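You operate a simulated robot arm through the tools that you are given. There is no shell and no other tool. Be economical: measure what you need, move in short steps, check, and stop when the job is done.

Carry out the task below with a simulated two-armed robot. There is one attempt and no reset: what you move stays moved.

TASK
Pick up the filter that says "F25" from the front of the mixing bench with one hand, pass it to the other hand and put it on the right end of the mixing bench. Put the grease tin labelled "EP 0" from the top of the assembly table on the red dish. Do these in any order. Set down upright: filter, grease tin.

It is judged by the outcome, as a careful person would: the job done as asked, and still so three seconds after it is handed in. It fails if anything else is knocked over, pushed out of place, dropped, spilled or broken.

THE ROBOT
Two 7-joint arms with two-finger grippers on one trunk, on a base that drives. Base frame: it is fixed to the floor where the robot stands at the start and does not move with it; the origin is under the middle of the robot, x ahead of it, y to its left, z up. Readings come in mm, rad, newtons and seconds.
The left shoulder is at the start at [60, 179, 1137], the right one opposite. With the tool pointing down near the work surface each hand reaches from about 260 to 660 mm from the robot's upright axis, wherever it stands, measured 20 degrees to its own side. Places, roughly: grease tin [-4000, -9250, 1000]; red dish (13x10x2 cm) [-4200, -9400, 900]; right end of the mixing bench [1800, 400, 900]. Payload 1.96 kg a hand.
The tool frame of a hand sits at the grasp point between the pads (the TCP): z along the fingers, y along the line on which they close. The tips reach 20 mm beyond it. The gripper opens to 72 mm. The gripper's body begins 38 mm behind the TCP.
Orientation is that of the tool frame in the base frame, as a unit quaternion [x, y, z, w]. With the fingers straight down and closing along the base's y, the tool's x points along the base's -x, its y along +y and its z along -z.

THE INTERFACE
- The arms move only by the tool step_arm. It takes "left_deltas", "right_deltas" or both (then of equal length, played together; a hand with none holds still); each is a list of rows, each a list of 7 numbers: the turn, a rotation vector about the tool's x, y, z in units of 60 degrees (1.0 is 60 degrees), then the shift along the tool's x, y, z in units of 100 mm (1.0 is 100 mm), then the opening in per cent of the stroke, from 0 (shut) to 100 (fully open). In form: [[ax, ay, az, x, y, z, fingers], ...]. A call has 1 to 20 rows; each row is the pose to reach, as a shift and turn from the pose commanded when the call began, along the tool's axes at that moment. A call with a number of a shift or a turn outside -1 to 1 is refused whole. Rows are played at 5 a second. More than 50 mm and 0.15 rad between two rows, or a gripper value outside its range, and nothing of the call is played. A pose out of reach is approached as far as the arm can. The call stops where the force on the tool passes 40 N (or 10 N more than at its start, if that is more) or the arm is blocked; 0.2 s more then pass. Each finger travels about 153 mm/s and halts on what it meets, pressing with about 28 N; the grip force reading is that of the motor and also rises with nothing between the fingers. The clock runs only during rows and for 0.2 s after the last one: add rows that repeat a pose to give the fingers time. The reply holds the time, the measured pose of the TCP, the force on the tool along the base axes, the opening and the grip force, in the units named above and with some noise, with the torque about the TCP (base axes, N m) and any sound that the robot's microphone picked up.
- Cameras (640 x 400 px; columns grow to the right, rows downward): "scene" is now at [8.5, 29, 1684.1]; the picture's right is [0.38, -0.93, 0.00], its down [-0.73, -0.30, -0.61] and it looks along [0.56, 0.23, -0.79] (base axes); focal length 262 px, centre (320, 200). "left" rides on the left gripper at [71, -19, -82] in its tool frame; the picture's right is [0.26, 0.97, 0.00], its down [-0.67, 0.18, -0.72] and it looks along [-0.69, 0.19, 0.70] (tool axes); focal length 280 px, centre (320, 200). "right" rides on the right gripper at [71, 19, -82] in its tool frame; the picture's right is [-0.26, 0.97, 0.00], its down [-0.67, -0.18, -0.72] and it looks along [-0.69, -0.19, 0.70] (tool axes); focal length 280 px, centre (320, 200). There is no depth. A picture from a camera that has moved, and an enlarged one, comes with that camera's place and axes in the base frame and with its lens.
- snapshot(camera): a new picture of that camera. No time passes.
- slide_trunk(by): slides the trunk up (or, below 0, down) by that many mm; the arms and the scene camera ride with it, the base frame stays. It gives what a move gives, with no picture.
- roll_base(legs): drives the robot by 1 to 6 legs, each [ahead, left, turn to the left] in mm, mm and rad, along the robot's own axes; the way and the turn of a leg run together, so that a leg with both is an arc; at most 1500 mm and 3.142 rad a leg. The arms and the cameras ride along, it lands a little off, and it stops where it bumps. It gives what a move gives.
- head_to(pan, tilt): turns the head with the scene camera to pan (to the left, within 1.501 rad either way) and tilt (down, from -0.506 to 1.204), counted from straight ahead of the robot. It gives what a move gives.
- zoom(camera, box): a new picture of the part [left, top, right, bottom] of that camera's present view, enlarged. No time passes.
- job_done(): hands the job in; it is judged then, once.

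Work in short steps. Places have to be worked out from the pictures, the camera data and where the tool is seen: move nearer, look again, correct. Check each grasp and each placing, and mend what went wrong. You have 165 turns and 138 pictures in all, those below and enlarged ones among them. Open the grippers and draw the arms clear of the work before you hand the job in, unless the task says otherwise; then end with one line.

The tools are called after "Emit:" as name(argument=value, ...) on one line, values as JSON. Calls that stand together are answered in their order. step_arm: Moves the arms, as the interface text tells. Its arguments: {"type":"object","properties":{"left_deltas":{"type":"array"},"right_deltas":{"type":"array"}},"required":[]} The other tools are called the same way: slide_trunk (by) slides the trunk up or down; roll_base (legs) drives the base; head_to (pan, tilt) turns the head that bears the scene camera; snapshot (camera) takes a picture; zoom (camera, box) takes an enlarged picture of a part of a camera's view; job_done () hands the job in.

At the start:

```text
t: 0.0
left_tool_pos: [390.2, 404.3, 1102.4]
left_tcp_rot: [0.0, 1.0, 0.0, 0.0]
left_contact_force: [0.5, 1.2, -0.4]
left_moment: [0.0, 0.0, -0.03]
left_gripper_width: 71.9
left_grasp_force: 0.0
right_tool_pos: [339.8, -8.6, 1158.1]
right_tcp_rot: [0.0, 1.0, 0.0, 0.0]
right_contact_force: [0.0, 0.3, 0.1]
right_moment: [0.01, 0.0, 0.01]
right_gripper_width: 71.9
right_grasp_force: 0.1
trunk travel left (down, up): [-782.0, 208.0]
robot x, y, heading: [-0.7, -0.5, -0.007]
head pan, tilt: [0.389, 0.918]
```

scene: 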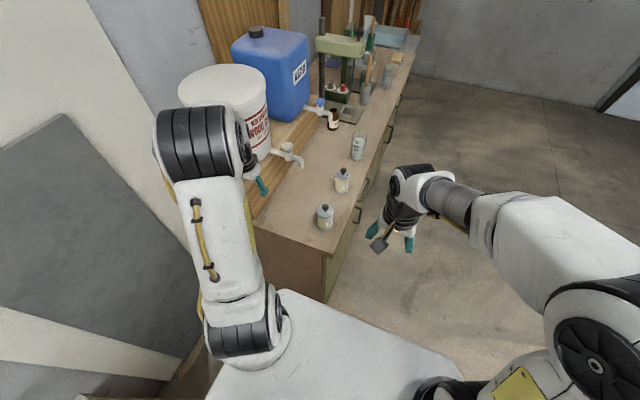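
right: 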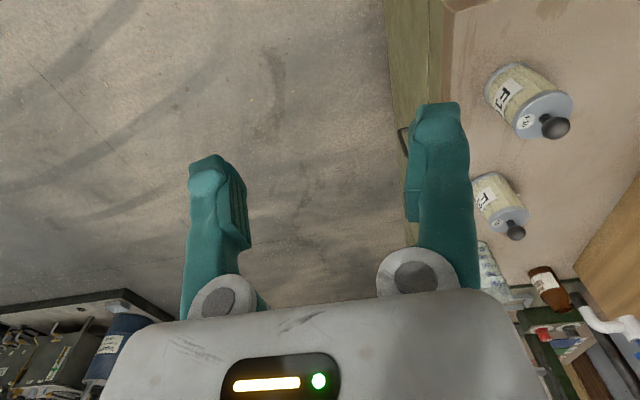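
left: 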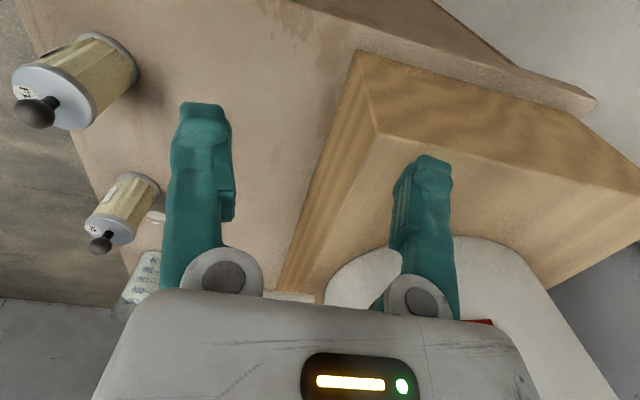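

I see two filters with F labels on the bench front; I zoom in to read them.

Emit:
zoom(camera="scene", box=[290, 90, 410, 240])

Emit:
zoom(camera="right", box=[440, 40, 600, 260])

```text
2.67 times, centred on (350, 165) of scene
camera zoom: at [8.5, 29.0, 1684.1], right [0.38, -0.93, 0.0], down [-0.73, -0.3, -0.61], along [0.56, 0.23, -0.79], focal length 697 px, centre (240, 293)
```

zoom: 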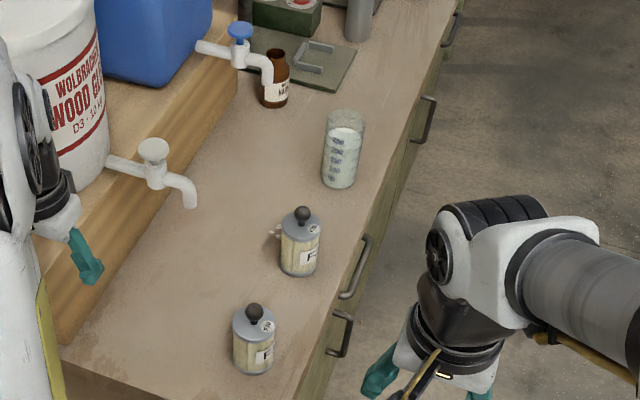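

```text
1.82 times, centred on (520, 150) of right
camera zoom: at [269.9, 9.5, 1240.5], right [0.26, 0.97, 0.0], down [0.67, -0.18, 0.72], along [0.69, -0.19, -0.7], focal length 510 px, centre (-44, 291)
```

zoom: 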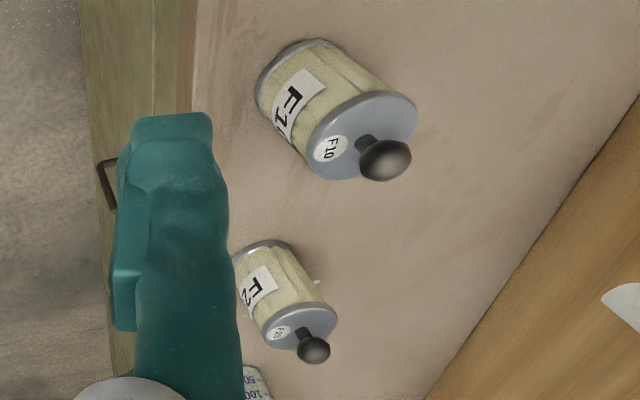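

F10 is the near filter, F25 likely the far one. I look down at my base and the surroundings to learn the footprint and clearance before driving.

Emit:
head_to(pan=0.0, tilt=1.2)

Emit:
snapshot(camera="scene")

Emit:
head_to(pan=-1.0, tilt=0.4)

Emit:
snapshot(camera="scene")

```text
t: 0.9
left_tool_pos: [389.9, 403.7, 1101.8]
left_tcp_rot: [0.0, 1.0, 0.0, 0.001]
left_contact_force: [0.2, -0.8, -0.1]
left_moment: [0.02, 0.02, 0.03]
left_gripper_width: 71.9
left_grasp_force: 0.0
right_tool_pos: [339.4, -7.5, 1157.1]
right_tcp_rot: [0.0, 1.0, 0.0, 0.0]
right_contact_force: [-0.6, -0.5, 0.3]
right_moment: [0.03, 0.0, 0.0]
right_gripper_width: 72.2
right_grasp_force: 0.1
trunk travel left (down, up): [-782.0, 208.0]
robot x, y, heading: [-1.5, 1.1, 0.002]
head pan, tilt: [0.0, 1.201]
```

```text
132 pictures are left
camera scene: at [-4.4, 0.8, 1665.6], right [0.0, -1.0, 0.0], down [-0.93, 0.0, -0.36], along [0.36, 0.0, -0.93], focal length 262 px, centre (320, 200)
```

scene: 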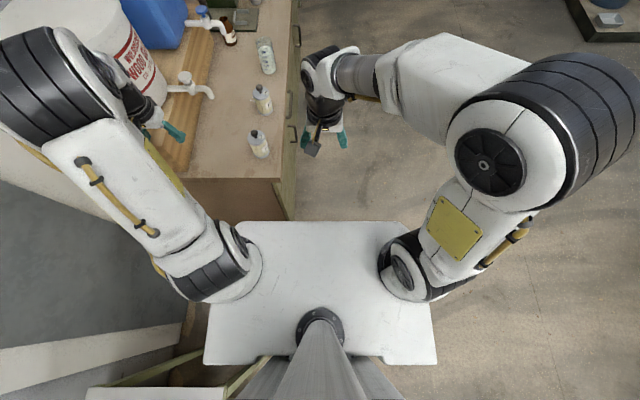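

```text
t: 2.1
left_tool_pos: [391.1, 404.4, 1101.3]
left_tcp_rot: [-0.001, 1.0, -0.001, 0.0]
left_contact_force: [-0.1, 0.6, 0.4]
left_moment: [-0.03, 0.0, 0.01]
left_gripper_width: 71.9
left_grasp_force: 0.0
right_tool_pos: [340.5, -8.6, 1157.2]
right_tcp_rot: [0.0, 1.0, 0.001, 0.0]
right_contact_force: [1.1, -0.7, 0.4]
right_moment: [0.0, -0.02, -0.02]
right_gripper_width: 72.2
right_grasp_force: 0.1
trunk travel left (down, up): [-782.0, 208.0]
robot x, y, heading: [-0.5, -0.0, 0.001]
head pan, tilt: [-1.0, 0.4]
```

```text
131 pictures are left
camera scene: at [-10.2, -77.2, 1728.4], right [-0.84, -0.54, 0.0], down [-0.21, 0.33, -0.92], along [0.5, -0.77, -0.39], focal length 262 px, centre (320, 200)
```

scene: 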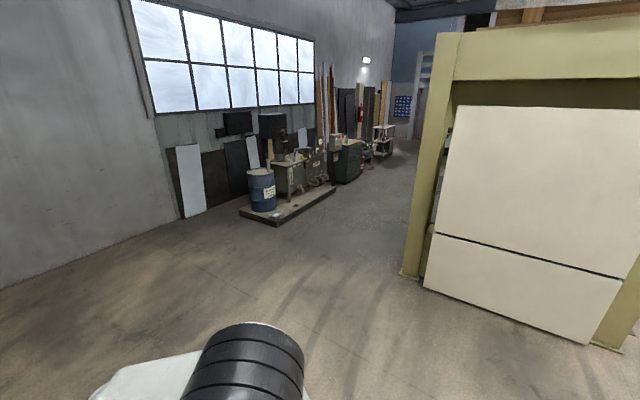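

Nothing is in the way to my right. I drive clear of the bench, go along it and turn to face its front.

Emit:
roll_base(legs=[[0, -560, 0], [660, 0, 0], [0, 0, 1.571]])

Emit:
head_to(pan=0.0, tilt=0.7)

Emit:
snapshot(camera="scene")

```text
t: 12.4
left_tool_pos: [251.3, -181.9, 1101.2]
left_tcp_rot: [-0.703, 0.711, 0.0, 0.0]
left_contact_force: [-0.1, 0.5, -0.2]
left_moment: [0.01, -0.01, -0.01]
left_gripper_width: 71.9
left_grasp_force: 0.0
right_tool_pos: [661.8, -238.7, 1157.6]
right_tcp_rot: [-0.704, 0.71, 0.0, 0.0]
right_contact_force: [-0.4, -0.4, 0.2]
right_moment: [0.0, -0.01, -0.02]
right_gripper_width: 72.0
right_grasp_force: 0.0
trunk travel left (down, up): [-782.0, 208.0]
robot x, y, heading: [649.5, -577.9, 1.558]
head pan, tilt: [-1.0, 0.4]
```

```text
t: 13.7
left_tool_pos: [250.8, -183.4, 1102.2]
left_tcp_rot: [-0.704, 0.711, 0.0, 0.0]
left_contact_force: [-0.3, -0.2, -0.6]
left_moment: [0.04, -0.02, -0.02]
left_gripper_width: 72.1
left_grasp_force: 0.0
right_tool_pos: [662.8, -237.0, 1158.7]
right_tcp_rot: [-0.704, 0.71, 0.0, 0.0]
right_contact_force: [-0.4, -0.2, 1.0]
right_moment: [0.02, 0.02, 0.0]
right_gripper_width: 71.8
right_grasp_force: 0.0
trunk travel left (down, up): [-782.0, 208.0]
robot x, y, heading: [650.9, -576.0, 1.558]
head pan, tilt: [0.0, 0.7]
```

```text
130 pictures are left
camera scene: at [650.5, -551.0, 1701.6], right [1.0, -0.01, 0.0], down [-0.01, -0.64, -0.77], along [0.01, 0.77, -0.64], focal length 262 px, centre (320, 200)
```

scene: 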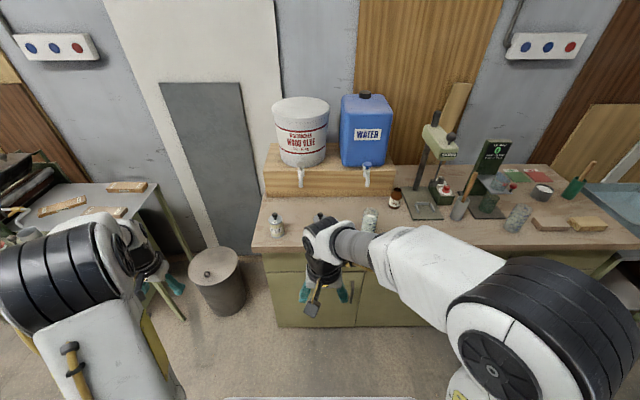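

Bench front is ahead. I move closer, and slightly right so the F25 filter lies in the left hand's area.

Emit:
roll_base(legs=[[0, -150, 0.013], [250, 0, 0]])

Emit:
snapshot(camera="scene")

Emit:
snapshot(camera="left")

```text
t: 16.5
left_tool_pos: [395.1, 59.6, 1102.4]
left_tcp_rot: [-0.706, 0.708, 0.0, 0.0]
left_contact_force: [-0.2, 1.0, 0.5]
left_moment: [-0.04, 0.02, -0.01]
left_gripper_width: 71.9
left_grasp_force: 0.1
right_tool_pos: [807.0, 9.4, 1158.0]
right_tcp_rot: [-0.706, 0.708, 0.0, 0.0]
right_contact_force: [0.2, 0.2, 0.8]
right_moment: [-0.04, 0.01, 0.02]
right_gripper_width: 72.1
right_grasp_force: 0.1
trunk travel left (down, up): [-782.0, 208.0]
robot x, y, heading: [799.6, -331.7, 1.57]
head pan, tilt: [0.0, 0.7]
```

```text
129 pictures are left
camera scene: at [797.9, -306.3, 1701.6], right [1.0, 0.0, 0.0], down [0.0, -0.64, -0.77], along [0.0, 0.77, -0.64], focal length 262 px, centre (320, 200)
```

scene: 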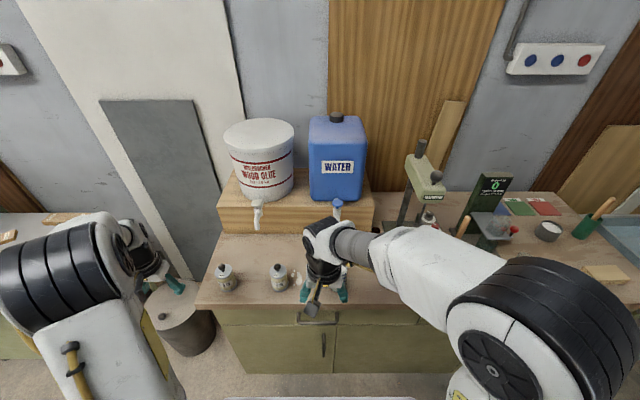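

```text
128 pictures are left
camera left: at [412.9, -11.1, 1185.3], right [-0.97, -0.26, 0.0], down [-0.18, 0.67, 0.72], along [-0.19, 0.69, -0.7], focal length 280 px, centre (320, 200)
```

left: 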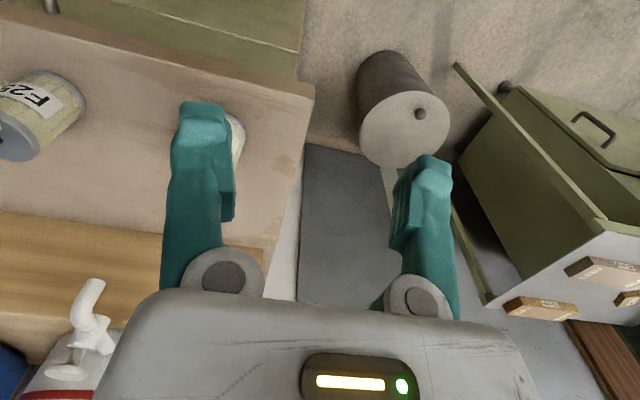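

F25 is confirmed as the right-hand of the two. I zoom to locate it precisely.

Emit:
zoom(camera="scene", box=[200, 240, 320, 315])

```text
5.33 times, centred on (260, 278) of scene
camera zoom: at [797.9, -306.3, 1701.6], right [1.0, 0.0, 0.0], down [0.0, -0.64, -0.77], along [0.0, 0.77, -0.64], focal length 1395 px, centre (640, -213)
```

zoom: 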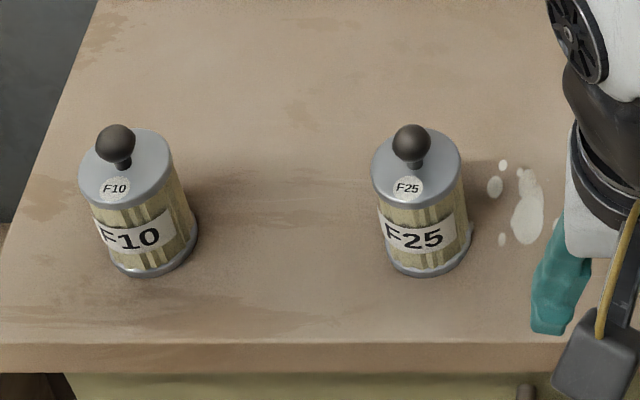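

Filter axis is about (661, 208), bench top ~893, lid ~966, knob ~988. I'll grip the body from the front with the left hand tilted 30° below horizontal, then take the knob from above with the right. First I tilt the left hand and shift both hands right.

Emit:
step_arm(left_deltas=[[0, -0.125, 0, 0, -0.125, 0, 100], [0, -0.25, 0, 0, -0.25, 0, 100], [0, -0.375, 0, 0, -0.375, 0, 100], [0, -0.5, 0, 0, -0.5, 0, 100], [0, -0.625, 0, 0, -0.625, 0, 100], [0, -0.75, 0, 0, -0.75, 0, 100], [0, -0.875, 0, 0, -0.875, 0, 100], [0, -1.0, 0, 0, -1.0, 0, 100]], right_deltas=[[0, 0, 0, 0, -0.12, 0, 100], [0, 0, 0, 0, -0.24, 0, 100], [0, 0, 0, 0, -0.36, 0, 100], [0, 0, 0, 0, -0.48, 0, 100], [0, 0, 0, 0, -0.6, 0, 100], [0, 0, 0, 0, -0.72, 0, 100], [0, 0, 0, 0, -0.84, 0, 100], [0, 0, 0, 0, -0.95, 0, 100]])

```text
t: 18.3
left_tool_pos: [480.6, 79.0, 1097.5]
left_tcp_rot: [-0.612, 0.613, 0.353, 0.354]
left_contact_force: [-0.6, 0.6, 0.7]
left_moment: [0.01, -0.04, -0.02]
left_gripper_width: 72.0
left_grasp_force: 0.1
left hand out of reach, approached as far as the arm can: row 7, 8
right_tool_pos: [902.1, 11.0, 1157.1]
right_tcp_rot: [-0.707, 0.708, -0.001, 0.001]
right_contact_force: [0.1, -0.9, -1.0]
right_moment: [0.0, -0.03, -0.02]
right_gripper_width: 71.8
right_grasp_force: 0.1
trunk travel left (down, up): [-782.0, 208.0]
robot x, y, heading: [797.2, -331.2, 1.566]
head pan, tilt: [0.0, 0.7]
```

The arm was a bit folded; orientation is right. I continue toward the pre-grasp along x.

Emit:
step_arm(left_deltas=[[0, 0, 0, -0.03, -0.25, 0.06, 100], [0, 0, 0, -0.06, -0.5, 0.12, 100], [0, 0, 0, -0.1, -0.75, 0.18, 100], [0, 0, 0, -0.13, -0.9, 0.22, 100]])

```text
t: 19.3
left_tool_pos: [566.5, 117.3, 1094.7]
left_tcp_rot: [-0.612, 0.613, 0.353, 0.354]
left_contact_force: [0.8, 0.3, 0.5]
left_moment: [0.0, -0.02, 0.01]
left_gripper_width: 72.0
left_grasp_force: 0.1
left hand out of reach, approached as far as the arm can: row 1, 2, 3, 4
right_tool_pos: [902.5, 9.2, 1156.7]
right_tcp_rot: [-0.706, 0.708, 0.0, 0.0]
right_contact_force: [0.1, -0.1, 0.1]
right_moment: [0.01, 0.0, -0.03]
right_gripper_width: 72.0
right_grasp_force: 0.0
trunk travel left (down, up): [-782.0, 208.0]
robot x, y, heading: [800.6, -330.6, 1.571]
head pan, tilt: [0.0, 0.7]
```

Too folded at this distance, so I back the robot 110 mm.

Emit:
roll_base(legs=[[-110, 0, 0]])

Emit:
step_arm(left_deltas=[[0, 0, 0, 0.1, -0.2, 0.1, 100], [0, 0, 0, 0.2, -0.4, 0.2, 100], [0, 0, 0, 0.3, -0.6, 0.3, 100], [0, 0, 0, 0.4, -0.8, 0.4, 100], [0, 0, 0, 0.4, -0.93, 0.5, 100]])

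```text
t: 20.4
left_tool_pos: [566.3, 12.0, 1095.9]
left_tcp_rot: [-0.612, 0.613, 0.353, 0.353]
left_contact_force: [0.4, -0.5, -0.3]
left_moment: [0.01, 0.01, 0.0]
left_gripper_width: 72.0
left_grasp_force: 0.0
right_tool_pos: [902.4, -96.6, 1156.8]
right_tcp_rot: [-0.707, 0.707, 0.0, 0.0]
right_contact_force: [-0.5, 0.9, -0.4]
right_moment: [0.01, -0.03, -0.02]
right_gripper_width: 71.7
right_grasp_force: 0.1
trunk travel left (down, up): [-782.0, 208.0]
robot x, y, heading: [797.2, -438.7, 1.571]
head pan, tilt: [0.0, 0.7]
```

```text
t: 21.6
left_tool_pos: [567.8, 16.8, 1069.1]
left_tcp_rot: [-0.61, 0.614, 0.352, 0.356]
left_contact_force: [-1.1, -0.1, 0.0]
left_moment: [-0.01, 0.02, 0.0]
left_gripper_width: 72.0
left_grasp_force: 0.0
left hand out of reach, approached as far as the arm can: row 1, 2, 3, 4, 5
right_tool_pos: [902.0, -98.3, 1156.0]
right_tcp_rot: [-0.706, 0.708, 0.0, 0.0]
right_contact_force: [0.3, -0.5, -1.0]
right_moment: [-0.01, 0.0, -0.04]
right_gripper_width: 71.7
right_grasp_force: 0.0
trunk travel left (down, up): [-782.0, 208.0]
robot x, y, heading: [797.8, -433.1, 1.572]
head pan, tilt: [0.0, 0.7]
```

The arm barely moved — likely a joint limit. I look at its shape.

Emit:
head_to(pan=0.3, tilt=0.9)

Emit:
snapshot(camera="scene")

```text
t: 22.4
left_tool_pos: [567.9, 17.9, 1069.7]
left_tcp_rot: [-0.611, 0.615, 0.35, 0.355]
left_contact_force: [-0.3, 0.3, -1.0]
left_moment: [0.01, -0.03, -0.03]
left_gripper_width: 72.2
left_grasp_force: 0.1
right_tool_pos: [902.6, -96.6, 1156.6]
right_tcp_rot: [-0.706, 0.708, 0.0, 0.0]
right_contact_force: [0.1, 0.6, 0.8]
right_moment: [-0.02, 0.05, -0.01]
right_gripper_width: 71.9
right_grasp_force: 0.0
trunk travel left (down, up): [-782.0, 208.0]
robot x, y, heading: [793.8, -441.8, 1.57]
head pan, tilt: [0.3, 0.901]
```

```text
126 pictures are left
camera scene: at [775.4, -424.6, 1685.5], right [0.96, 0.29, 0.0], down [0.23, -0.75, -0.62], along [-0.18, 0.59, -0.78], focal length 262 px, centre (320, 200)
```

scene: 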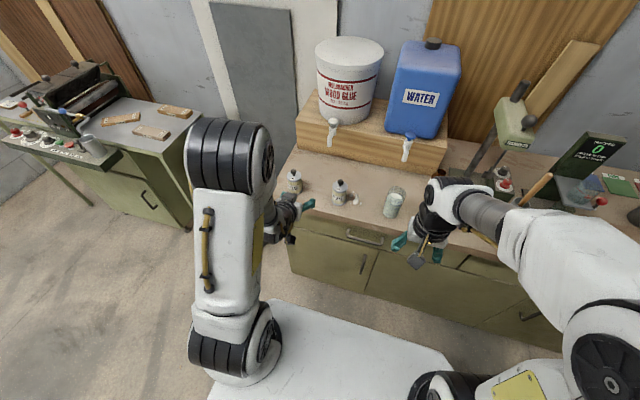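

I shift the robot right so the hand is lined up laterally, rather than pulling it inward.

Emit:
roll_base(legs=[[0, -95, 0]])

Emit:
step_arm(left_deltas=[[0, 0, 0, 0, 0, 0, 100]])

```text
t: 23.6
left_tool_pos: [664.8, 17.6, 1068.6]
left_tcp_rot: [-0.612, 0.613, 0.352, 0.355]
left_contact_force: [-0.2, -0.3, -0.6]
left_moment: [-0.02, -0.02, 0.0]
left_gripper_width: 72.0
left_grasp_force: 0.0
right_tool_pos: [998.6, -96.4, 1157.4]
right_tcp_rot: [0.707, -0.707, 0.0, 0.0]
right_contact_force: [0.4, 0.3, 0.2]
right_moment: [0.04, 0.02, -0.01]
right_gripper_width: 72.1
right_grasp_force: 0.1
trunk travel left (down, up): [-782.0, 208.0]
robot x, y, heading: [896.8, -435.1, 1.57]
head pan, tilt: [0.3, 0.901]
```

```text
t: 24.0
left_tool_pos: [662.6, 15.7, 1068.8]
left_tcp_rot: [-0.611, 0.614, 0.351, 0.356]
left_contact_force: [-0.4, 0.0, 0.0]
left_moment: [0.0, -0.02, -0.02]
left_gripper_width: 71.8
left_grasp_force: 0.0
right_tool_pos: [996.1, -96.7, 1157.5]
right_tcp_rot: [-0.707, 0.707, 0.0, 0.0]
right_contact_force: [0.9, -0.1, -0.7]
right_moment: [-0.04, -0.03, 0.03]
right_gripper_width: 72.1
right_grasp_force: 0.0
trunk travel left (down, up): [-782.0, 208.0]
robot x, y, heading: [894.2, -440.0, 1.571]
head pan, tilt: [0.3, 0.901]
```

Now I extend forward along +y to test reach.

Emit:
step_arm(left_deltas=[[0, 0, 0, -0.1, 0, 0.17, 100], [0, 0, 0, -0.2, 0, 0.35, 100], [0, 0, 0, -0.25, 0, 0.43, 100]])

```text
t: 24.8
left_tool_pos: [665.5, 65.9, 1070.0]
left_tcp_rot: [-0.611, 0.614, 0.352, 0.355]
left_contact_force: [0.8, 0.1, -1.2]
left_moment: [-0.02, -0.01, 0.02]
left_gripper_width: 72.1
left_grasp_force: 0.1
right_tool_pos: [997.9, -97.0, 1157.5]
right_tcp_rot: [0.707, -0.707, 0.0, 0.0]
right_contact_force: [-0.4, -0.2, 0.5]
right_moment: [-0.01, -0.01, -0.03]
right_gripper_width: 71.9
right_grasp_force: 0.1
trunk travel left (down, up): [-782.0, 208.0]
robot x, y, heading: [894.3, -439.8, 1.57]
head pan, tilt: [0.3, 0.901]
```

Reach works now. I go to the pre-grasp pose about (661, 105, 988) and view from the left camera.

Emit:
step_arm(left_deltas=[[0, 0, 0, 0.17, 0.01, 0.25, 100], [0, 0, 0, 0.34, 0.03, 0.5, 100], [0, 0, 0, 0.51, 0.04, 0.75, 100]])

Emit:
snapshot(camera="left")

Emit:
snapshot(camera="scene")

```text
t: 25.6
left_tool_pos: [655.2, 116.7, 1007.5]
left_tcp_rot: [-0.612, 0.613, 0.352, 0.355]
left_contact_force: [-0.7, -0.1, -0.6]
left_moment: [-0.01, -0.01, 0.0]
left_gripper_width: 71.9
left_grasp_force: 0.1
left hand out of reach, approached as far as the arm can: row 3
right_tool_pos: [996.6, -97.6, 1156.9]
right_tcp_rot: [0.708, -0.706, 0.001, -0.001]
right_contact_force: [-0.9, -0.1, -0.1]
right_moment: [0.02, -0.02, -0.01]
right_gripper_width: 72.0
right_grasp_force: 0.1
trunk travel left (down, up): [-782.0, 208.0]
robot x, y, heading: [894.9, -439.9, 1.57]
head pan, tilt: [0.3, 0.901]
```

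```text
125 pictures are left
camera left: at [672.0, 11.7, 990.0], right [-0.96, -0.13, -0.23], down [-0.19, -0.28, 0.94], along [-0.18, 0.95, 0.25], focal length 280 px, centre (320, 200)
```

left: 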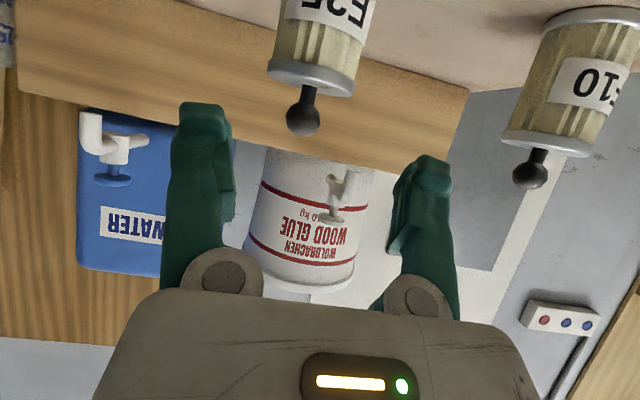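

```text
124 pictures are left
camera scene: at [869.8, -425.0, 1685.4], right [0.96, 0.3, 0.0], down [0.23, -0.75, -0.62], along [-0.18, 0.59, -0.78], focal length 262 px, centre (320, 200)
```

scene: 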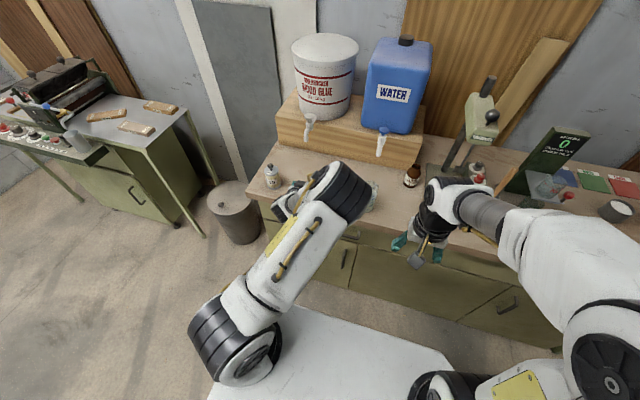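

Fix from the left camera: the filter axis is at x≈660, y≈208. The arm won't go lower here, so I slide the trunk down 75 mm instead.

Emit:
slide_trunk(by=-74)

Emit:
snapshot(camera="left")

Emit:
snapshot(camera="scene")

```text
t: 26.7
left_tool_pos: [655.5, 117.2, 935.6]
left_tcp_rot: [-0.612, 0.614, 0.351, 0.355]
left_contact_force: [1.5, -0.2, -0.1]
left_moment: [-0.01, 0.02, 0.0]
left_gripper_width: 72.0
left_grasp_force: 0.1
right_tool_pos: [998.0, -96.6, 1082.2]
right_tcp_rot: [-0.707, 0.707, 0.0, 0.0]
right_contact_force: [0.1, -0.1, -0.1]
right_moment: [-0.01, 0.0, 0.0]
right_gripper_width: 72.3
right_grasp_force: 0.1
trunk travel left (down, up): [-708.0, 282.0]
robot x, y, heading: [893.2, -439.9, 1.572]
head pan, tilt: [0.3, 0.901]
```

```text
123 pictures are left
camera left: at [673.3, 11.4, 916.2], right [-0.97, -0.13, -0.23], down [-0.19, -0.28, 0.94], along [-0.18, 0.95, 0.25], focal length 280 px, centre (320, 200)
```

left: 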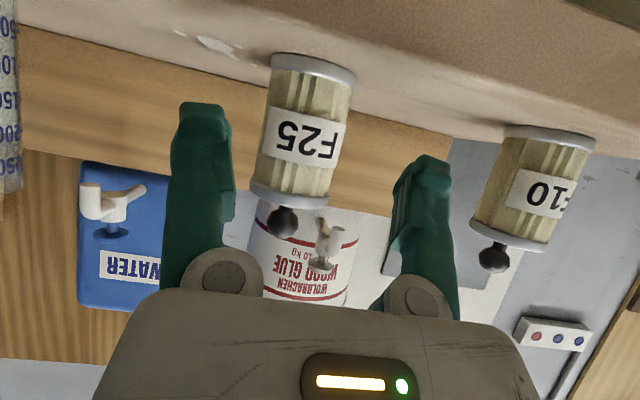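

```text
122 pictures are left
camera scene: at [872.0, -425.0, 1611.4], right [0.96, 0.3, 0.0], down [0.23, -0.75, -0.62], along [-0.18, 0.59, -0.78], focal length 262 px, centre (320, 200)
```

scene: 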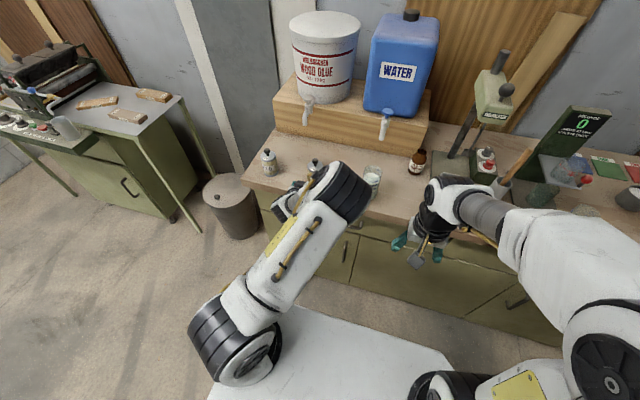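

Filter is between the fingers' line (axis x≈659.5). I advance horizontally 60 mm, correcting x by 4 mm.

Emit:
step_arm(left_deltas=[[0, 0, 0, -0.1, -0.02, 0.173, 100], [0, 0, 0, -0.2, -0.04, 0.346, 100], [0, 0, 0, -0.3, -0.04, 0.52, 100]])

Emit:
snapshot(camera="left")

```text
t: 27.5
left_tool_pos: [660.5, 177.2, 934.2]
left_tcp_rot: [-0.612, 0.614, 0.351, 0.354]
left_contact_force: [-0.1, 0.2, 0.1]
left_moment: [-0.01, -0.02, -0.01]
left_gripper_width: 72.0
left_grasp_force: 0.0
right_tool_pos: [998.4, -96.7, 1082.5]
right_tcp_rot: [0.707, -0.707, 0.0, 0.001]
right_contact_force: [0.4, 0.1, 1.0]
right_moment: [0.0, -0.06, 0.0]
right_gripper_width: 72.2
right_grasp_force: 0.1
trunk travel left (down, up): [-708.0, 282.0]
robot x, y, heading: [895.4, -438.5, 1.571]
head pan, tilt: [0.3, 0.901]
```

```text
121 pictures are left
camera left: at [677.8, 72.6, 916.1], right [-0.97, -0.13, -0.23], down [-0.19, -0.28, 0.94], along [-0.18, 0.95, 0.25], focal length 280 px, centre (320, 200)
```

left: 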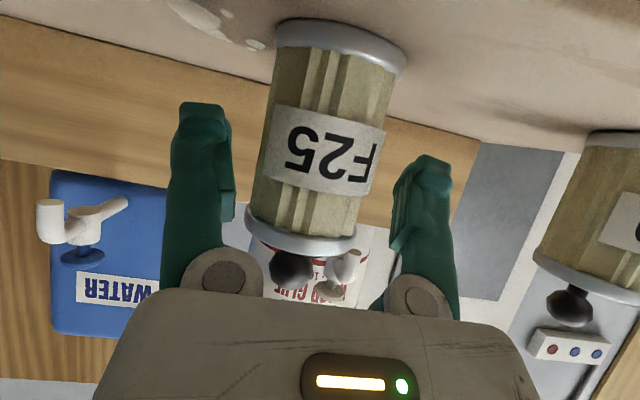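

Centred. I advance 22 mm more and close.

Emit:
step_arm(left_deltas=[[0, 0, 0, -0.055, 0.01, 0.095, 100], [0, 0, 0, -0.11, 0.01, 0.19, 100], [0, 0, 0, -0.11, 0.01, 0.19, 0], [0, 0, 0, -0.11, 0.01, 0.19, 0], [0, 0, 0, -0.11, 0.01, 0.19, 0]])

Emit:
snapshot(camera="left")

```text
t: 28.7
left_tool_pos: [659.9, 200.8, 933.5]
left_tcp_rot: [-0.612, 0.613, 0.352, 0.355]
left_contact_force: [0.3, -0.5, 0.4]
left_moment: [0.05, 0.0, -0.02]
left_gripper_width: 56.2
left_grasp_force: 28.1
right_tool_pos: [997.0, -97.3, 1082.1]
right_tcp_rot: [-0.706, 0.708, 0.0, -0.001]
right_contact_force: [0.5, 0.3, 0.2]
right_moment: [0.03, -0.01, -0.02]
right_gripper_width: 71.9
right_grasp_force: 0.1
trunk travel left (down, up): [-708.0, 282.0]
robot x, y, heading: [899.2, -439.5, 1.567]
head pan, tilt: [0.3, 0.901]
```

```text
120 pictures are left
camera left: at [677.2, 93.6, 915.3], right [-0.97, -0.13, -0.23], down [-0.19, -0.28, 0.94], along [-0.18, 0.95, 0.25], focal length 280 px, centre (320, 200)
```

left: 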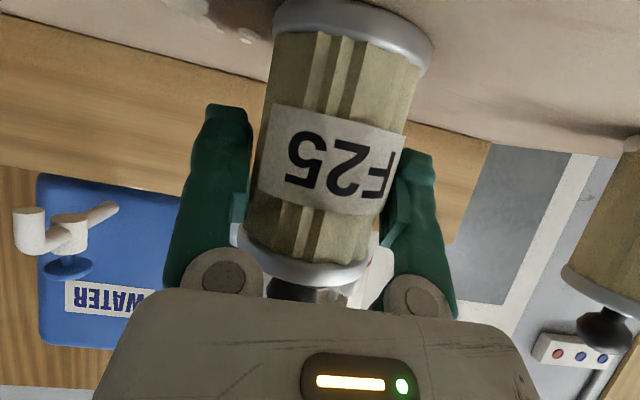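

Firm grip on the body (56 mm). I lift with the trunk and back away from the bench.

Emit:
slide_trunk(by=150)

Emit:
roll_base(legs=[[-250, 0, 0]])

Emit:
head_to(pan=0.0, tilt=0.9)

Emit:
snapshot(camera="scene")

Emit:
snapshot(camera="left")

Emit:
snapshot(camera="right")

```text
t: 30.5
left_tool_pos: [659.7, 200.0, 1083.9]
left_tcp_rot: [-0.612, 0.614, 0.35, 0.354]
left_contact_force: [0.4, 0.2, -1.3]
left_moment: [0.0, -0.02, -0.02]
left_gripper_width: 56.2
left_grasp_force: 28.4
right_tool_pos: [997.7, -96.5, 1233.6]
right_tcp_rot: [-0.707, 0.708, 0.001, 0.0]
right_contact_force: [-1.0, -0.1, 0.2]
right_moment: [0.01, 0.02, 0.0]
right_gripper_width: 71.9
right_grasp_force: 0.0
trunk travel left (down, up): [-858.0, 132.0]
robot x, y, heading: [895.5, -438.8, 1.57]
head pan, tilt: [0.3, 0.901]
```

```text
t: 32.3
left_tool_pos: [661.9, -48.2, 1082.9]
left_tcp_rot: [-0.611, 0.614, 0.351, 0.355]
left_contact_force: [0.7, 0.2, -0.3]
left_moment: [0.0, 0.0, 0.02]
left_gripper_width: 56.0
left_grasp_force: 28.3
right_tool_pos: [997.6, -343.5, 1232.3]
right_tcp_rot: [-0.707, 0.708, 0.0, 0.0]
right_contact_force: [-0.5, 0.0, -0.8]
right_moment: [0.01, 0.01, -0.01]
right_gripper_width: 72.3
right_grasp_force: 0.0
trunk travel left (down, up): [-858.0, 132.0]
robot x, y, heading: [896.3, -685.3, 1.571]
head pan, tilt: [0.3, 0.901]
```

```text
t: 33.1
left_tool_pos: [660.6, -49.1, 1083.8]
left_tcp_rot: [-0.612, 0.614, 0.351, 0.354]
left_contact_force: [0.3, -0.4, -1.4]
left_moment: [0.02, 0.02, 0.03]
left_gripper_width: 55.9
left_grasp_force: 27.9
right_tool_pos: [998.9, -345.5, 1233.1]
right_tcp_rot: [-0.706, 0.708, 0.0, 0.0]
right_contact_force: [0.1, 0.0, 0.6]
right_moment: [-0.01, 0.0, 0.02]
right_gripper_width: 71.8
right_grasp_force: 0.2
trunk travel left (down, up): [-858.0, 132.0]
robot x, y, heading: [895.6, -691.0, 1.571]
head pan, tilt: [0.0, 0.901]
```

```text
119 pictures are left
camera scene: at [894.4, -670.4, 1761.4], right [1.0, 0.0, 0.0], down [0.0, -0.78, -0.62], along [0.0, 0.62, -0.78], focal length 262 px, centre (320, 200)
```

scene: 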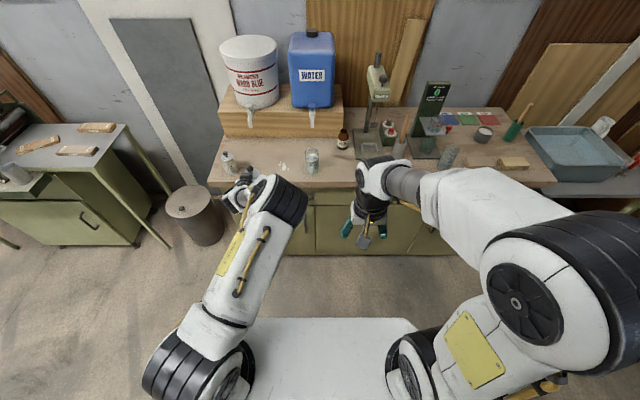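

```text
118 pictures are left
camera left: at [678.0, -154.7, 1065.4], right [-0.97, -0.12, -0.23], down [-0.19, -0.28, 0.94], along [-0.18, 0.95, 0.25], focal length 280 px, centre (320, 200)
```

left: 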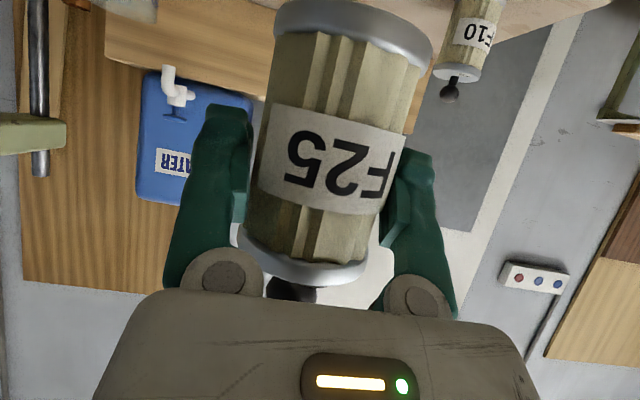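

```text
117 pictures are left
camera right: at [980.4, -417.9, 1315.9], right [-0.96, 0.26, 0.0], down [0.18, 0.67, 0.72], along [0.19, 0.69, -0.7], focal length 280 px, centre (320, 200)
```

right: 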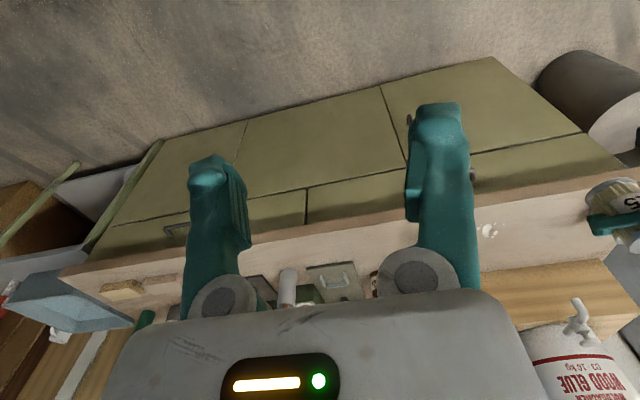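

Filter is held upright and clear. To leave room for the right hand I yaw the left hand 45° inward and bring it toward the middle.

Emit:
step_arm(left_deltas=[[0.08, 0, 0.047, 0.06, -0.125, -0.108, 0], [0.162, 0, 0.094, 0.125, -0.25, -0.216, 0], [0.244, 0, 0.14, 0.188, -0.375, -0.325, 0], [0.325, 0, 0.188, 0.25, -0.5, -0.433, 0], [0.406, 0, 0.235, 0.312, -0.625, -0.541, 0], [0.488, 0, 0.281, 0.375, -0.75, -0.65, 0], [0.569, 0, 0.328, 0.438, -0.875, -0.758, 0], [0.65, 0, 0.375, 0.5, -1.0, -0.866, 0]])

Emit:
snapshot(camera="scene")

```text
t: 34.9
left_tool_pos: [761.9, -149.5, 1086.0]
left_tcp_rot: [-0.328, 0.801, 0.189, 0.464]
left_contact_force: [-0.4, 0.1, -0.8]
left_moment: [0.04, -0.01, 0.03]
left_gripper_width: 55.6
left_grasp_force: 28.0
right_tool_pos: [999.2, -344.8, 1233.1]
right_tcp_rot: [-0.707, 0.707, -0.001, -0.001]
right_contact_force: [0.5, 0.7, -0.8]
right_moment: [0.04, 0.03, 0.0]
right_gripper_width: 72.0
right_grasp_force: 0.0
trunk travel left (down, up): [-858.0, 132.0]
robot x, y, heading: [896.4, -686.6, 1.569]
head pan, tilt: [0.0, 0.901]
```

```text
116 pictures are left
camera scene: at [894.3, -669.6, 1761.4], right [1.0, 0.0, 0.0], down [0.0, -0.78, -0.62], along [0.0, 0.62, -0.78], focal length 262 px, centre (320, 200)
```

scene: 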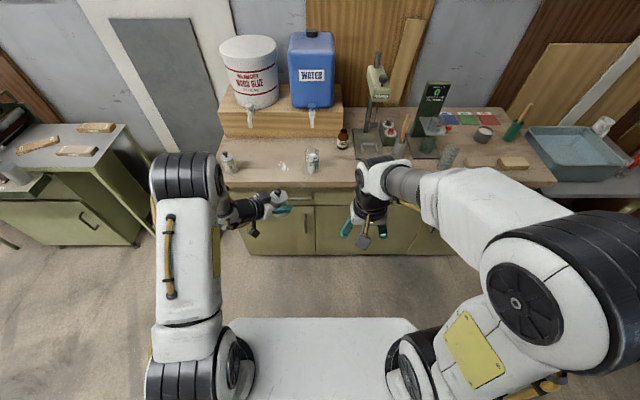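

The elbow is now out to the left and the filter is accessible. I zoom to locate its knob.

Emit:
zoom(camera="scene", box=[230, 165, 330, 228])

Emit:
snapshot(camera="left")

```text
6.35 times, centred on (280, 196) of scene
camera zoom: at [894.3, -669.6, 1761.4], right [1.0, 0.0, 0.0], down [0.0, -0.78, -0.62], along [0.0, 0.62, -0.78], focal length 1660 px, centre (574, 222)
```

zoom: 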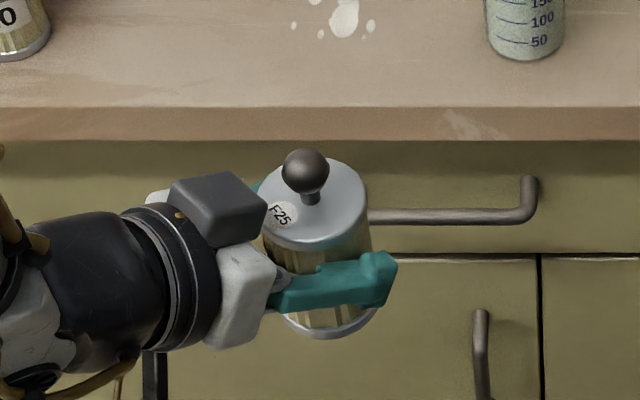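

```text
114 pictures are left
camera left: at [697.8, -236.6, 1066.9], right [-0.77, 0.6, -0.23], down [-0.33, -0.07, 0.94], along [0.55, 0.8, 0.25], focal length 280 px, centre (320, 200)
```

left: 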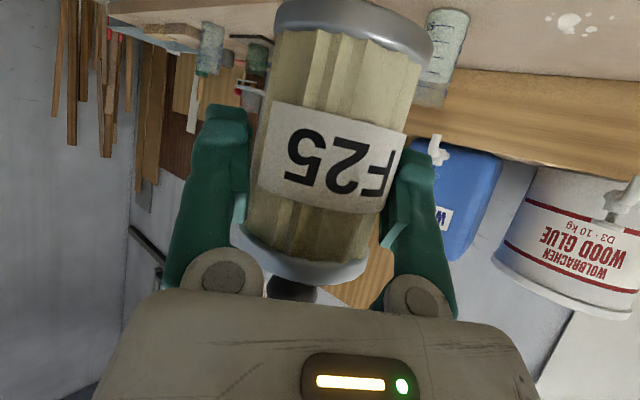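

Knob is at about (765, −144, 1140). I yaw the left hand another 45° so it points to the right, and shift it to centre; and yaw the right hand 90° so its camera faces away and it closes across.

Emit:
step_arm(left_deltas=[[0.08, 0, 0.047, -0.035, -0.07, 0.061, 0], [0.162, 0, 0.094, -0.07, -0.14, 0.122, 0], [0.244, 0, 0.14, -0.106, -0.21, 0.184, 0], [0.325, 0, 0.188, -0.141, -0.283, 0.245, 0], [0.406, 0, 0.235, -0.177, -0.354, 0.306, 0], [0.488, 0, 0.281, -0.212, -0.425, 0.367, 0], [0.569, 0, 0.328, -0.248, -0.495, 0.429, 0], [0.65, 0, 0.375, -0.283, -0.566, 0.49, 0]])

Emit:
step_arm(right_deltas=[[0, 0, -0.125, -0.05, 0, 0, 100], [0, 0, -0.25, -0.1, 0, 0, 100], [0, 0, -0.375, -0.15, 0, 0, 100], [0, 0, -0.5, -0.2, 0, 0, 100], [0, 0, -0.625, -0.25, 0, 0, 100], [0, 0, -0.75, -0.3, 0, 0, 100], [0, 0, -0.875, -0.35, 0, 0, 100], [0, 0, -1.0, -0.4, 0, 0, 100]])

Emit:
snapshot(camera="scene")

```text
t: 36.7
left_tool_pos: [838.9, -149.0, 1084.0]
left_tcp_rot: [0.002, 0.865, -0.002, 0.502]
left_contact_force: [0.8, 0.4, -1.7]
left_moment: [-0.01, 0.0, 0.02]
left_gripper_width: 55.4
left_grasp_force: 27.8
right_tool_pos: [997.8, -344.1, 1231.8]
right_tcp_rot: [-0.706, 0.708, 0.0, -0.001]
right_contact_force: [-0.4, 0.8, 0.5]
right_moment: [-0.01, -0.03, 0.02]
right_gripper_width: 72.1
right_grasp_force: 0.1
trunk travel left (down, up): [-858.0, 132.0]
robot x, y, heading: [896.9, -685.1, 1.569]
head pan, tilt: [0.0, 0.901]
```

```text
t: 38.5
left_tool_pos: [840.5, -148.2, 1083.4]
left_tcp_rot: [0.003, 0.865, -0.003, 0.501]
left_contact_force: [-1.0, 0.0, -1.2]
left_moment: [0.01, -0.02, 0.0]
left_gripper_width: 55.5
left_grasp_force: 27.7
right_tool_pos: [998.3, -304.8, 1231.5]
right_tcp_rot: [0.966, -0.258, 0.0, 0.0]
right_contact_force: [-0.4, -0.1, 0.2]
right_moment: [0.03, 0.01, -0.01]
right_gripper_width: 72.1
right_grasp_force: 0.0
trunk travel left (down, up): [-858.0, 132.0]
robot x, y, heading: [892.3, -686.1, 1.572]
head pan, tilt: [0.0, 0.901]
```

```text
113 pictures are left
camera scene: at [894.5, -669.3, 1761.4], right [1.0, 0.0, 0.0], down [0.0, -0.78, -0.62], along [0.0, 0.62, -0.78], focal length 262 px, centre (320, 200)
```

scene: 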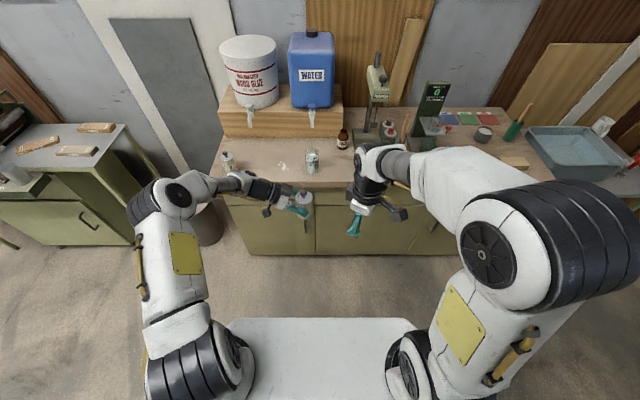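

Good. The right hand needs 30° more yaw and to move above the knob at ≈(847, −149). First half of that now.

Emit:
step_arm(right_deltas=[[0, 0, -0.125, -0.25, -0.07, 0, 100], [0, 0, -0.25, -0.5, -0.15, 0, 100], [0, 0, -0.375, -0.75, -0.22, 0, 100], [0, 0, -0.5, -1.0, -0.3, 0, 100]])

Emit:
snapshot(camera="right")

Emit:
zoom(camera="scene", box=[240, 140, 420, 252])

```text
t: 39.5
left_tool_pos: [838.9, -148.7, 1084.2]
left_tcp_rot: [0.002, 0.865, -0.003, 0.502]
left_contact_force: [0.5, 0.1, -1.2]
left_moment: [0.02, -0.02, -0.02]
left_gripper_width: 55.4
left_grasp_force: 28.5
right_tool_pos: [948.3, -251.7, 1244.7]
right_tcp_rot: [0.997, -0.063, -0.002, -0.032]
right_contact_force: [0.3, -0.3, -0.6]
right_moment: [-0.02, 0.0, 0.02]
right_gripper_width: 71.6
right_grasp_force: 0.1
right hand out of reach, approached as far as the arm can: row 2, 3, 4
trunk travel left (down, up): [-858.0, 132.0]
robot x, y, heading: [893.6, -684.7, 1.566]
head pan, tilt: [0.0, 0.901]
```

```text
112 pictures are left
camera right: at [1017.3, -285.2, 1325.7], right [-0.38, -0.92, -0.06], down [-0.65, 0.22, 0.73], along [-0.66, 0.32, -0.68], focal length 280 px, centre (320, 200)
```

right: 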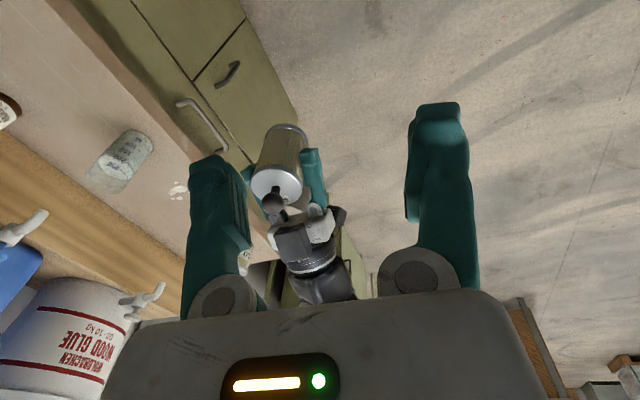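

```text
3.56 times, centred on (330, 196) of scene
camera zoom: at [893.5, -667.6, 1761.4], right [1.0, 0.0, 0.0], down [0.0, -0.78, -0.62], along [0.0, 0.62, -0.78], focal length 930 px, centre (284, 214)
```

zoom: 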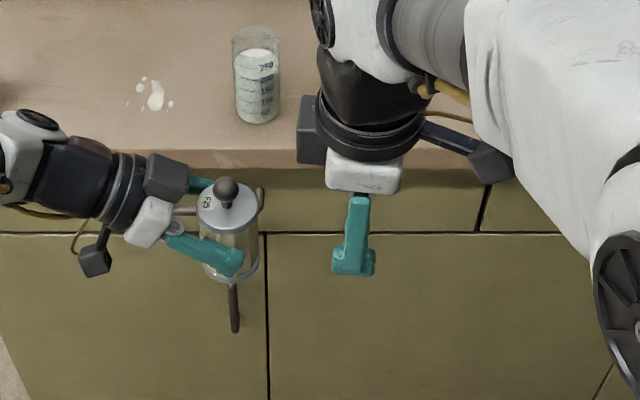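

The right arm is cramped crossing over. I bring the filter further right and forward with the left hand.

Emit:
step_arm(left_deltas=[[0, 0, 0, -0.1, 0.1, 0.173, 0], [0, 0, 0, -0.2, 0.2, 0.346, 0], [0, 0, 0, -0.3, 0.3, 0.52, 0], [0, 0, 0, -0.4, 0.4, 0.69, 0]], right_deltas=[[0, 0, 0, 0.2, 0, 0, 60], [0, 0, 0, 0.4, 0, 0, 60], [0, 0, 0, 0.6, 0, 0, 60], [0, 0, 0, 0.8, 0, 0, 60]])

```text
t: 40.5
left_tool_pos: [922.1, -109.9, 1082.4]
left_tcp_rot: [0.003, 0.866, -0.003, 0.501]
left_contact_force: [0.2, -0.2, -1.4]
left_moment: [0.02, 0.02, 0.02]
left_gripper_width: 55.5
left_grasp_force: 27.9
right_tool_pos: [1033.0, -262.4, 1243.5]
right_tcp_rot: [0.997, -0.063, -0.002, -0.032]
right_contact_force: [0.6, 0.4, -1.0]
right_moment: [-0.03, 0.03, -0.01]
right_gripper_width: 43.2
right_grasp_force: 0.1
trunk travel left (down, up): [-858.0, 132.0]
robot x, y, heading: [892.9, -684.3, 1.572]
head pan, tilt: [0.0, 0.901]
```

Right hand next: level it and move forward (+y) 95 mm.

Emit:
step_arm(right_deltas=[[-0.03, 0, 0, -0.06, -0.3, 0.05, 60], [-0.061, 0, 0, -0.13, -0.6, 0.1, 60], [-0.061, 0, 0, -0.22, -0.93, 0.2, 60]])

```text
t: 41.3
left_tool_pos: [920.4, -110.9, 1082.9]
left_tcp_rot: [0.003, 0.865, -0.003, 0.502]
left_contact_force: [-0.6, 0.5, -0.9]
left_moment: [-0.02, 0.01, 0.02]
left_gripper_width: 55.4
left_grasp_force: 28.1
right_tool_pos: [1028.3, -238.1, 1240.8]
right_tcp_rot: [0.998, -0.064, -0.006, -0.025]
right_contact_force: [0.6, -0.4, 0.4]
right_moment: [-0.01, -0.02, 0.03]
right_gripper_width: 43.3
right_grasp_force: 0.2
right hand out of reach, approached as far as the arm can: row 1, 2, 3
trunk travel left (down, up): [-858.0, 132.0]
robot x, y, heading: [896.7, -686.0, 1.568]
head pan, tilt: [0.0, 0.901]
```

Yaw looks near a joint limit. I back the yaw off to about 55° and move.

Emit:
step_arm(right_deltas=[[-0.02, 0, 0.12, 0, -0.05, 0, 60], [-0.045, 0, 0.24, 0, -0.1, 0, 60], [-0.045, 0, 0.36, 0, -0.2, 0, 60], [-0.045, 0, 0.46, 0, -0.4, 0, 60], [-0.045, 0, 0.46, 0, -0.6, 0, 60]])

```text
t: 42.5
left_tool_pos: [921.5, -109.6, 1081.9]
left_tcp_rot: [0.003, 0.866, -0.003, 0.501]
left_contact_force: [-0.1, 0.3, -1.6]
left_moment: [0.0, -0.02, -0.03]
left_gripper_width: 55.4
left_grasp_force: 28.8
right_tool_pos: [1036.3, -225.8, 1240.6]
right_tcp_rot: [0.958, -0.285, -0.032, -0.019]
right_contact_force: [0.5, 0.4, 0.1]
right_moment: [0.0, -0.02, 0.0]
right_gripper_width: 43.5
right_grasp_force: 0.1
right hand out of reach, approached as far as the arm can: row 1, 2, 3, 4, 5
trunk travel left (down, up): [-858.0, 132.0]
robot x, y, heading: [895.7, -683.7, 1.564]
head pan, tilt: [0.0, 0.901]
```

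I lower both hands 80–100 mm (working height nearer the usual one), which should ease the right arm's reach.

Emit:
step_arm(left_deltas=[[0, 0, 0, 0.217, 0, 0.125, 0], [0, 0, 0, 0.433, 0, 0.25, 0], [0, 0, 0, 0.65, 0, 0.375, 0], [0, 0, 0, 0.866, 0, 0.5, 0]], right_deltas=[[0, 0, 0, 0, 0, 0.2, 60], [0, 0, 0, 0, 0, 0.4, 60], [0, 0, 0, 0, 0, 0.6, 60], [0, 0, 0, 0, 0, 0.8, 60]])

```text
t: 43.5
left_tool_pos: [919.4, -110.0, 983.8]
left_tcp_rot: [0.002, 0.866, -0.003, 0.501]
left_contact_force: [0.3, 0.4, -1.0]
left_moment: [-0.06, 0.01, -0.02]
left_gripper_width: 55.2
left_grasp_force: 27.9
right_tool_pos: [1030.7, -220.8, 1162.5]
right_tcp_rot: [0.958, -0.284, -0.03, -0.019]
right_contact_force: [1.0, -0.9, -0.3]
right_moment: [-0.02, 0.01, 0.0]
right_gripper_width: 43.4
right_grasp_force: 0.2
trunk travel left (down, up): [-858.0, 132.0]
robot x, y, heading: [896.6, -684.6, 1.573]
head pan, tilt: [0.0, 0.901]
```

That freed the arm. Now I level the right hand, yaw to ~78° and move halfway toward the point above the knob.

Emit:
step_arm(right_deltas=[[-0.01, 0.02, -0.09, -0.2, -0.05, 0, 60], [-0.02, 0.04, -0.18, -0.4, -0.1, 0, 60], [-0.03, 0.061, -0.27, -0.6, -0.15, 0, 60], [-0.03, 0.061, -0.351, -0.75, -0.2, 0, 60]])

```text
t: 44.5
left_tool_pos: [921.3, -110.9, 983.9]
left_tcp_rot: [0.003, 0.866, -0.002, 0.501]
left_contact_force: [0.1, -0.6, -1.3]
left_moment: [0.0, 0.04, -0.02]
left_gripper_width: 55.1
left_grasp_force: 27.8
right_tool_pos: [983.6, -170.1, 1167.5]
right_tcp_rot: [0.992, -0.125, -0.002, -0.001]
right_contact_force: [-0.4, 0.0, 0.4]
right_moment: [-0.03, -0.07, -0.01]
right_gripper_width: 43.1
right_grasp_force: 0.1
right hand out of reach, approached as far as the arm can: row 4
trunk travel left (down, up): [-858.0, 132.0]
robot x, y, heading: [892.1, -689.6, 1.567]
head pan, tilt: [0.0, 0.901]
```

Level and near. I go to above the knob, lowering slightly and easing the yaw a touch.

Emit:
step_arm(right_deltas=[[0, 0, 0.1, 0, 0, 0.3, 60], [0, 0, 0.1, -0.25, -0.15, 0.4, 60], [0, 0, 0.1, -0.5, -0.3, 0.4, 60], [0, 0, 0.1, -0.68, -0.44, 0.4, 60]])

Emit:
snapshot(camera="right")

Emit:
zoom(camera="scene", box=[240, 160, 420, 272])

```text
t: 45.5
left_tool_pos: [921.4, -111.4, 984.5]
left_tcp_rot: [0.002, 0.866, -0.001, 0.5]
left_contact_force: [-0.8, -0.8, -1.9]
left_moment: [0.01, 0.02, -0.01]
left_gripper_width: 55.1
left_grasp_force: 28.2
right_tool_pos: [947.5, -138.3, 1126.6]
right_tcp_rot: [0.988, -0.156, -0.001, -0.001]
right_contact_force: [-0.9, 0.7, -1.0]
right_moment: [-0.02, -0.02, 0.0]
right_gripper_width: 43.1
right_grasp_force: 0.1
right hand out of reach, approached as far as the arm can: row 3, 4
trunk travel left (down, up): [-858.0, 132.0]
robot x, y, heading: [894.4, -685.9, 1.571]
head pan, tilt: [0.0, 0.901]
```

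```text
110 pictures are left
camera right: at [1011.4, -181.0, 1209.6], right [-0.55, -0.84, 0.0], down [-0.58, 0.38, 0.72], along [-0.6, 0.39, -0.7], focal length 280 px, centre (320, 200)
```

right: 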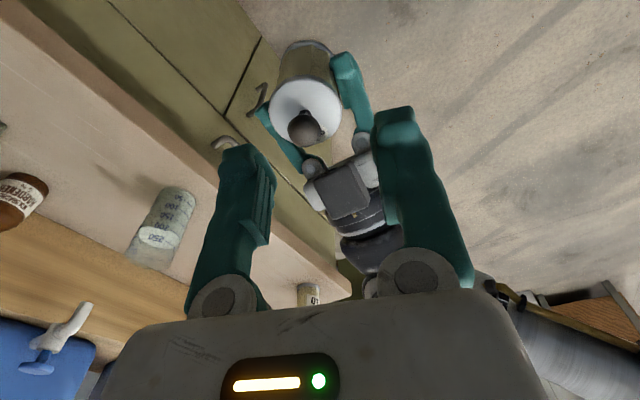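

```text
3.56 times, centred on (330, 216) of scene
camera zoom: at [895.8, -669.9, 1761.4], right [1.0, 0.0, 0.0], down [0.0, -0.78, -0.62], along [0.0, 0.62, -0.78], focal length 930 px, centre (284, 143)
```

zoom: 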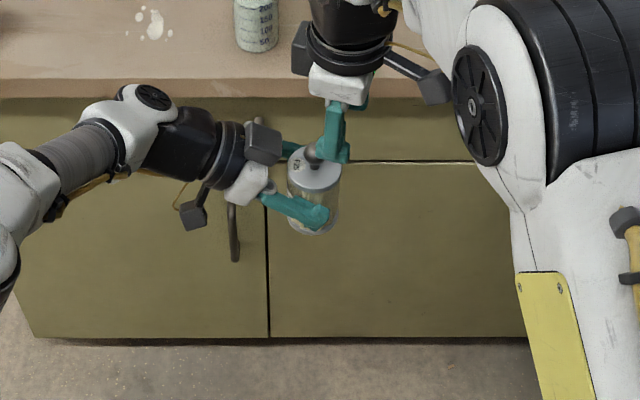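

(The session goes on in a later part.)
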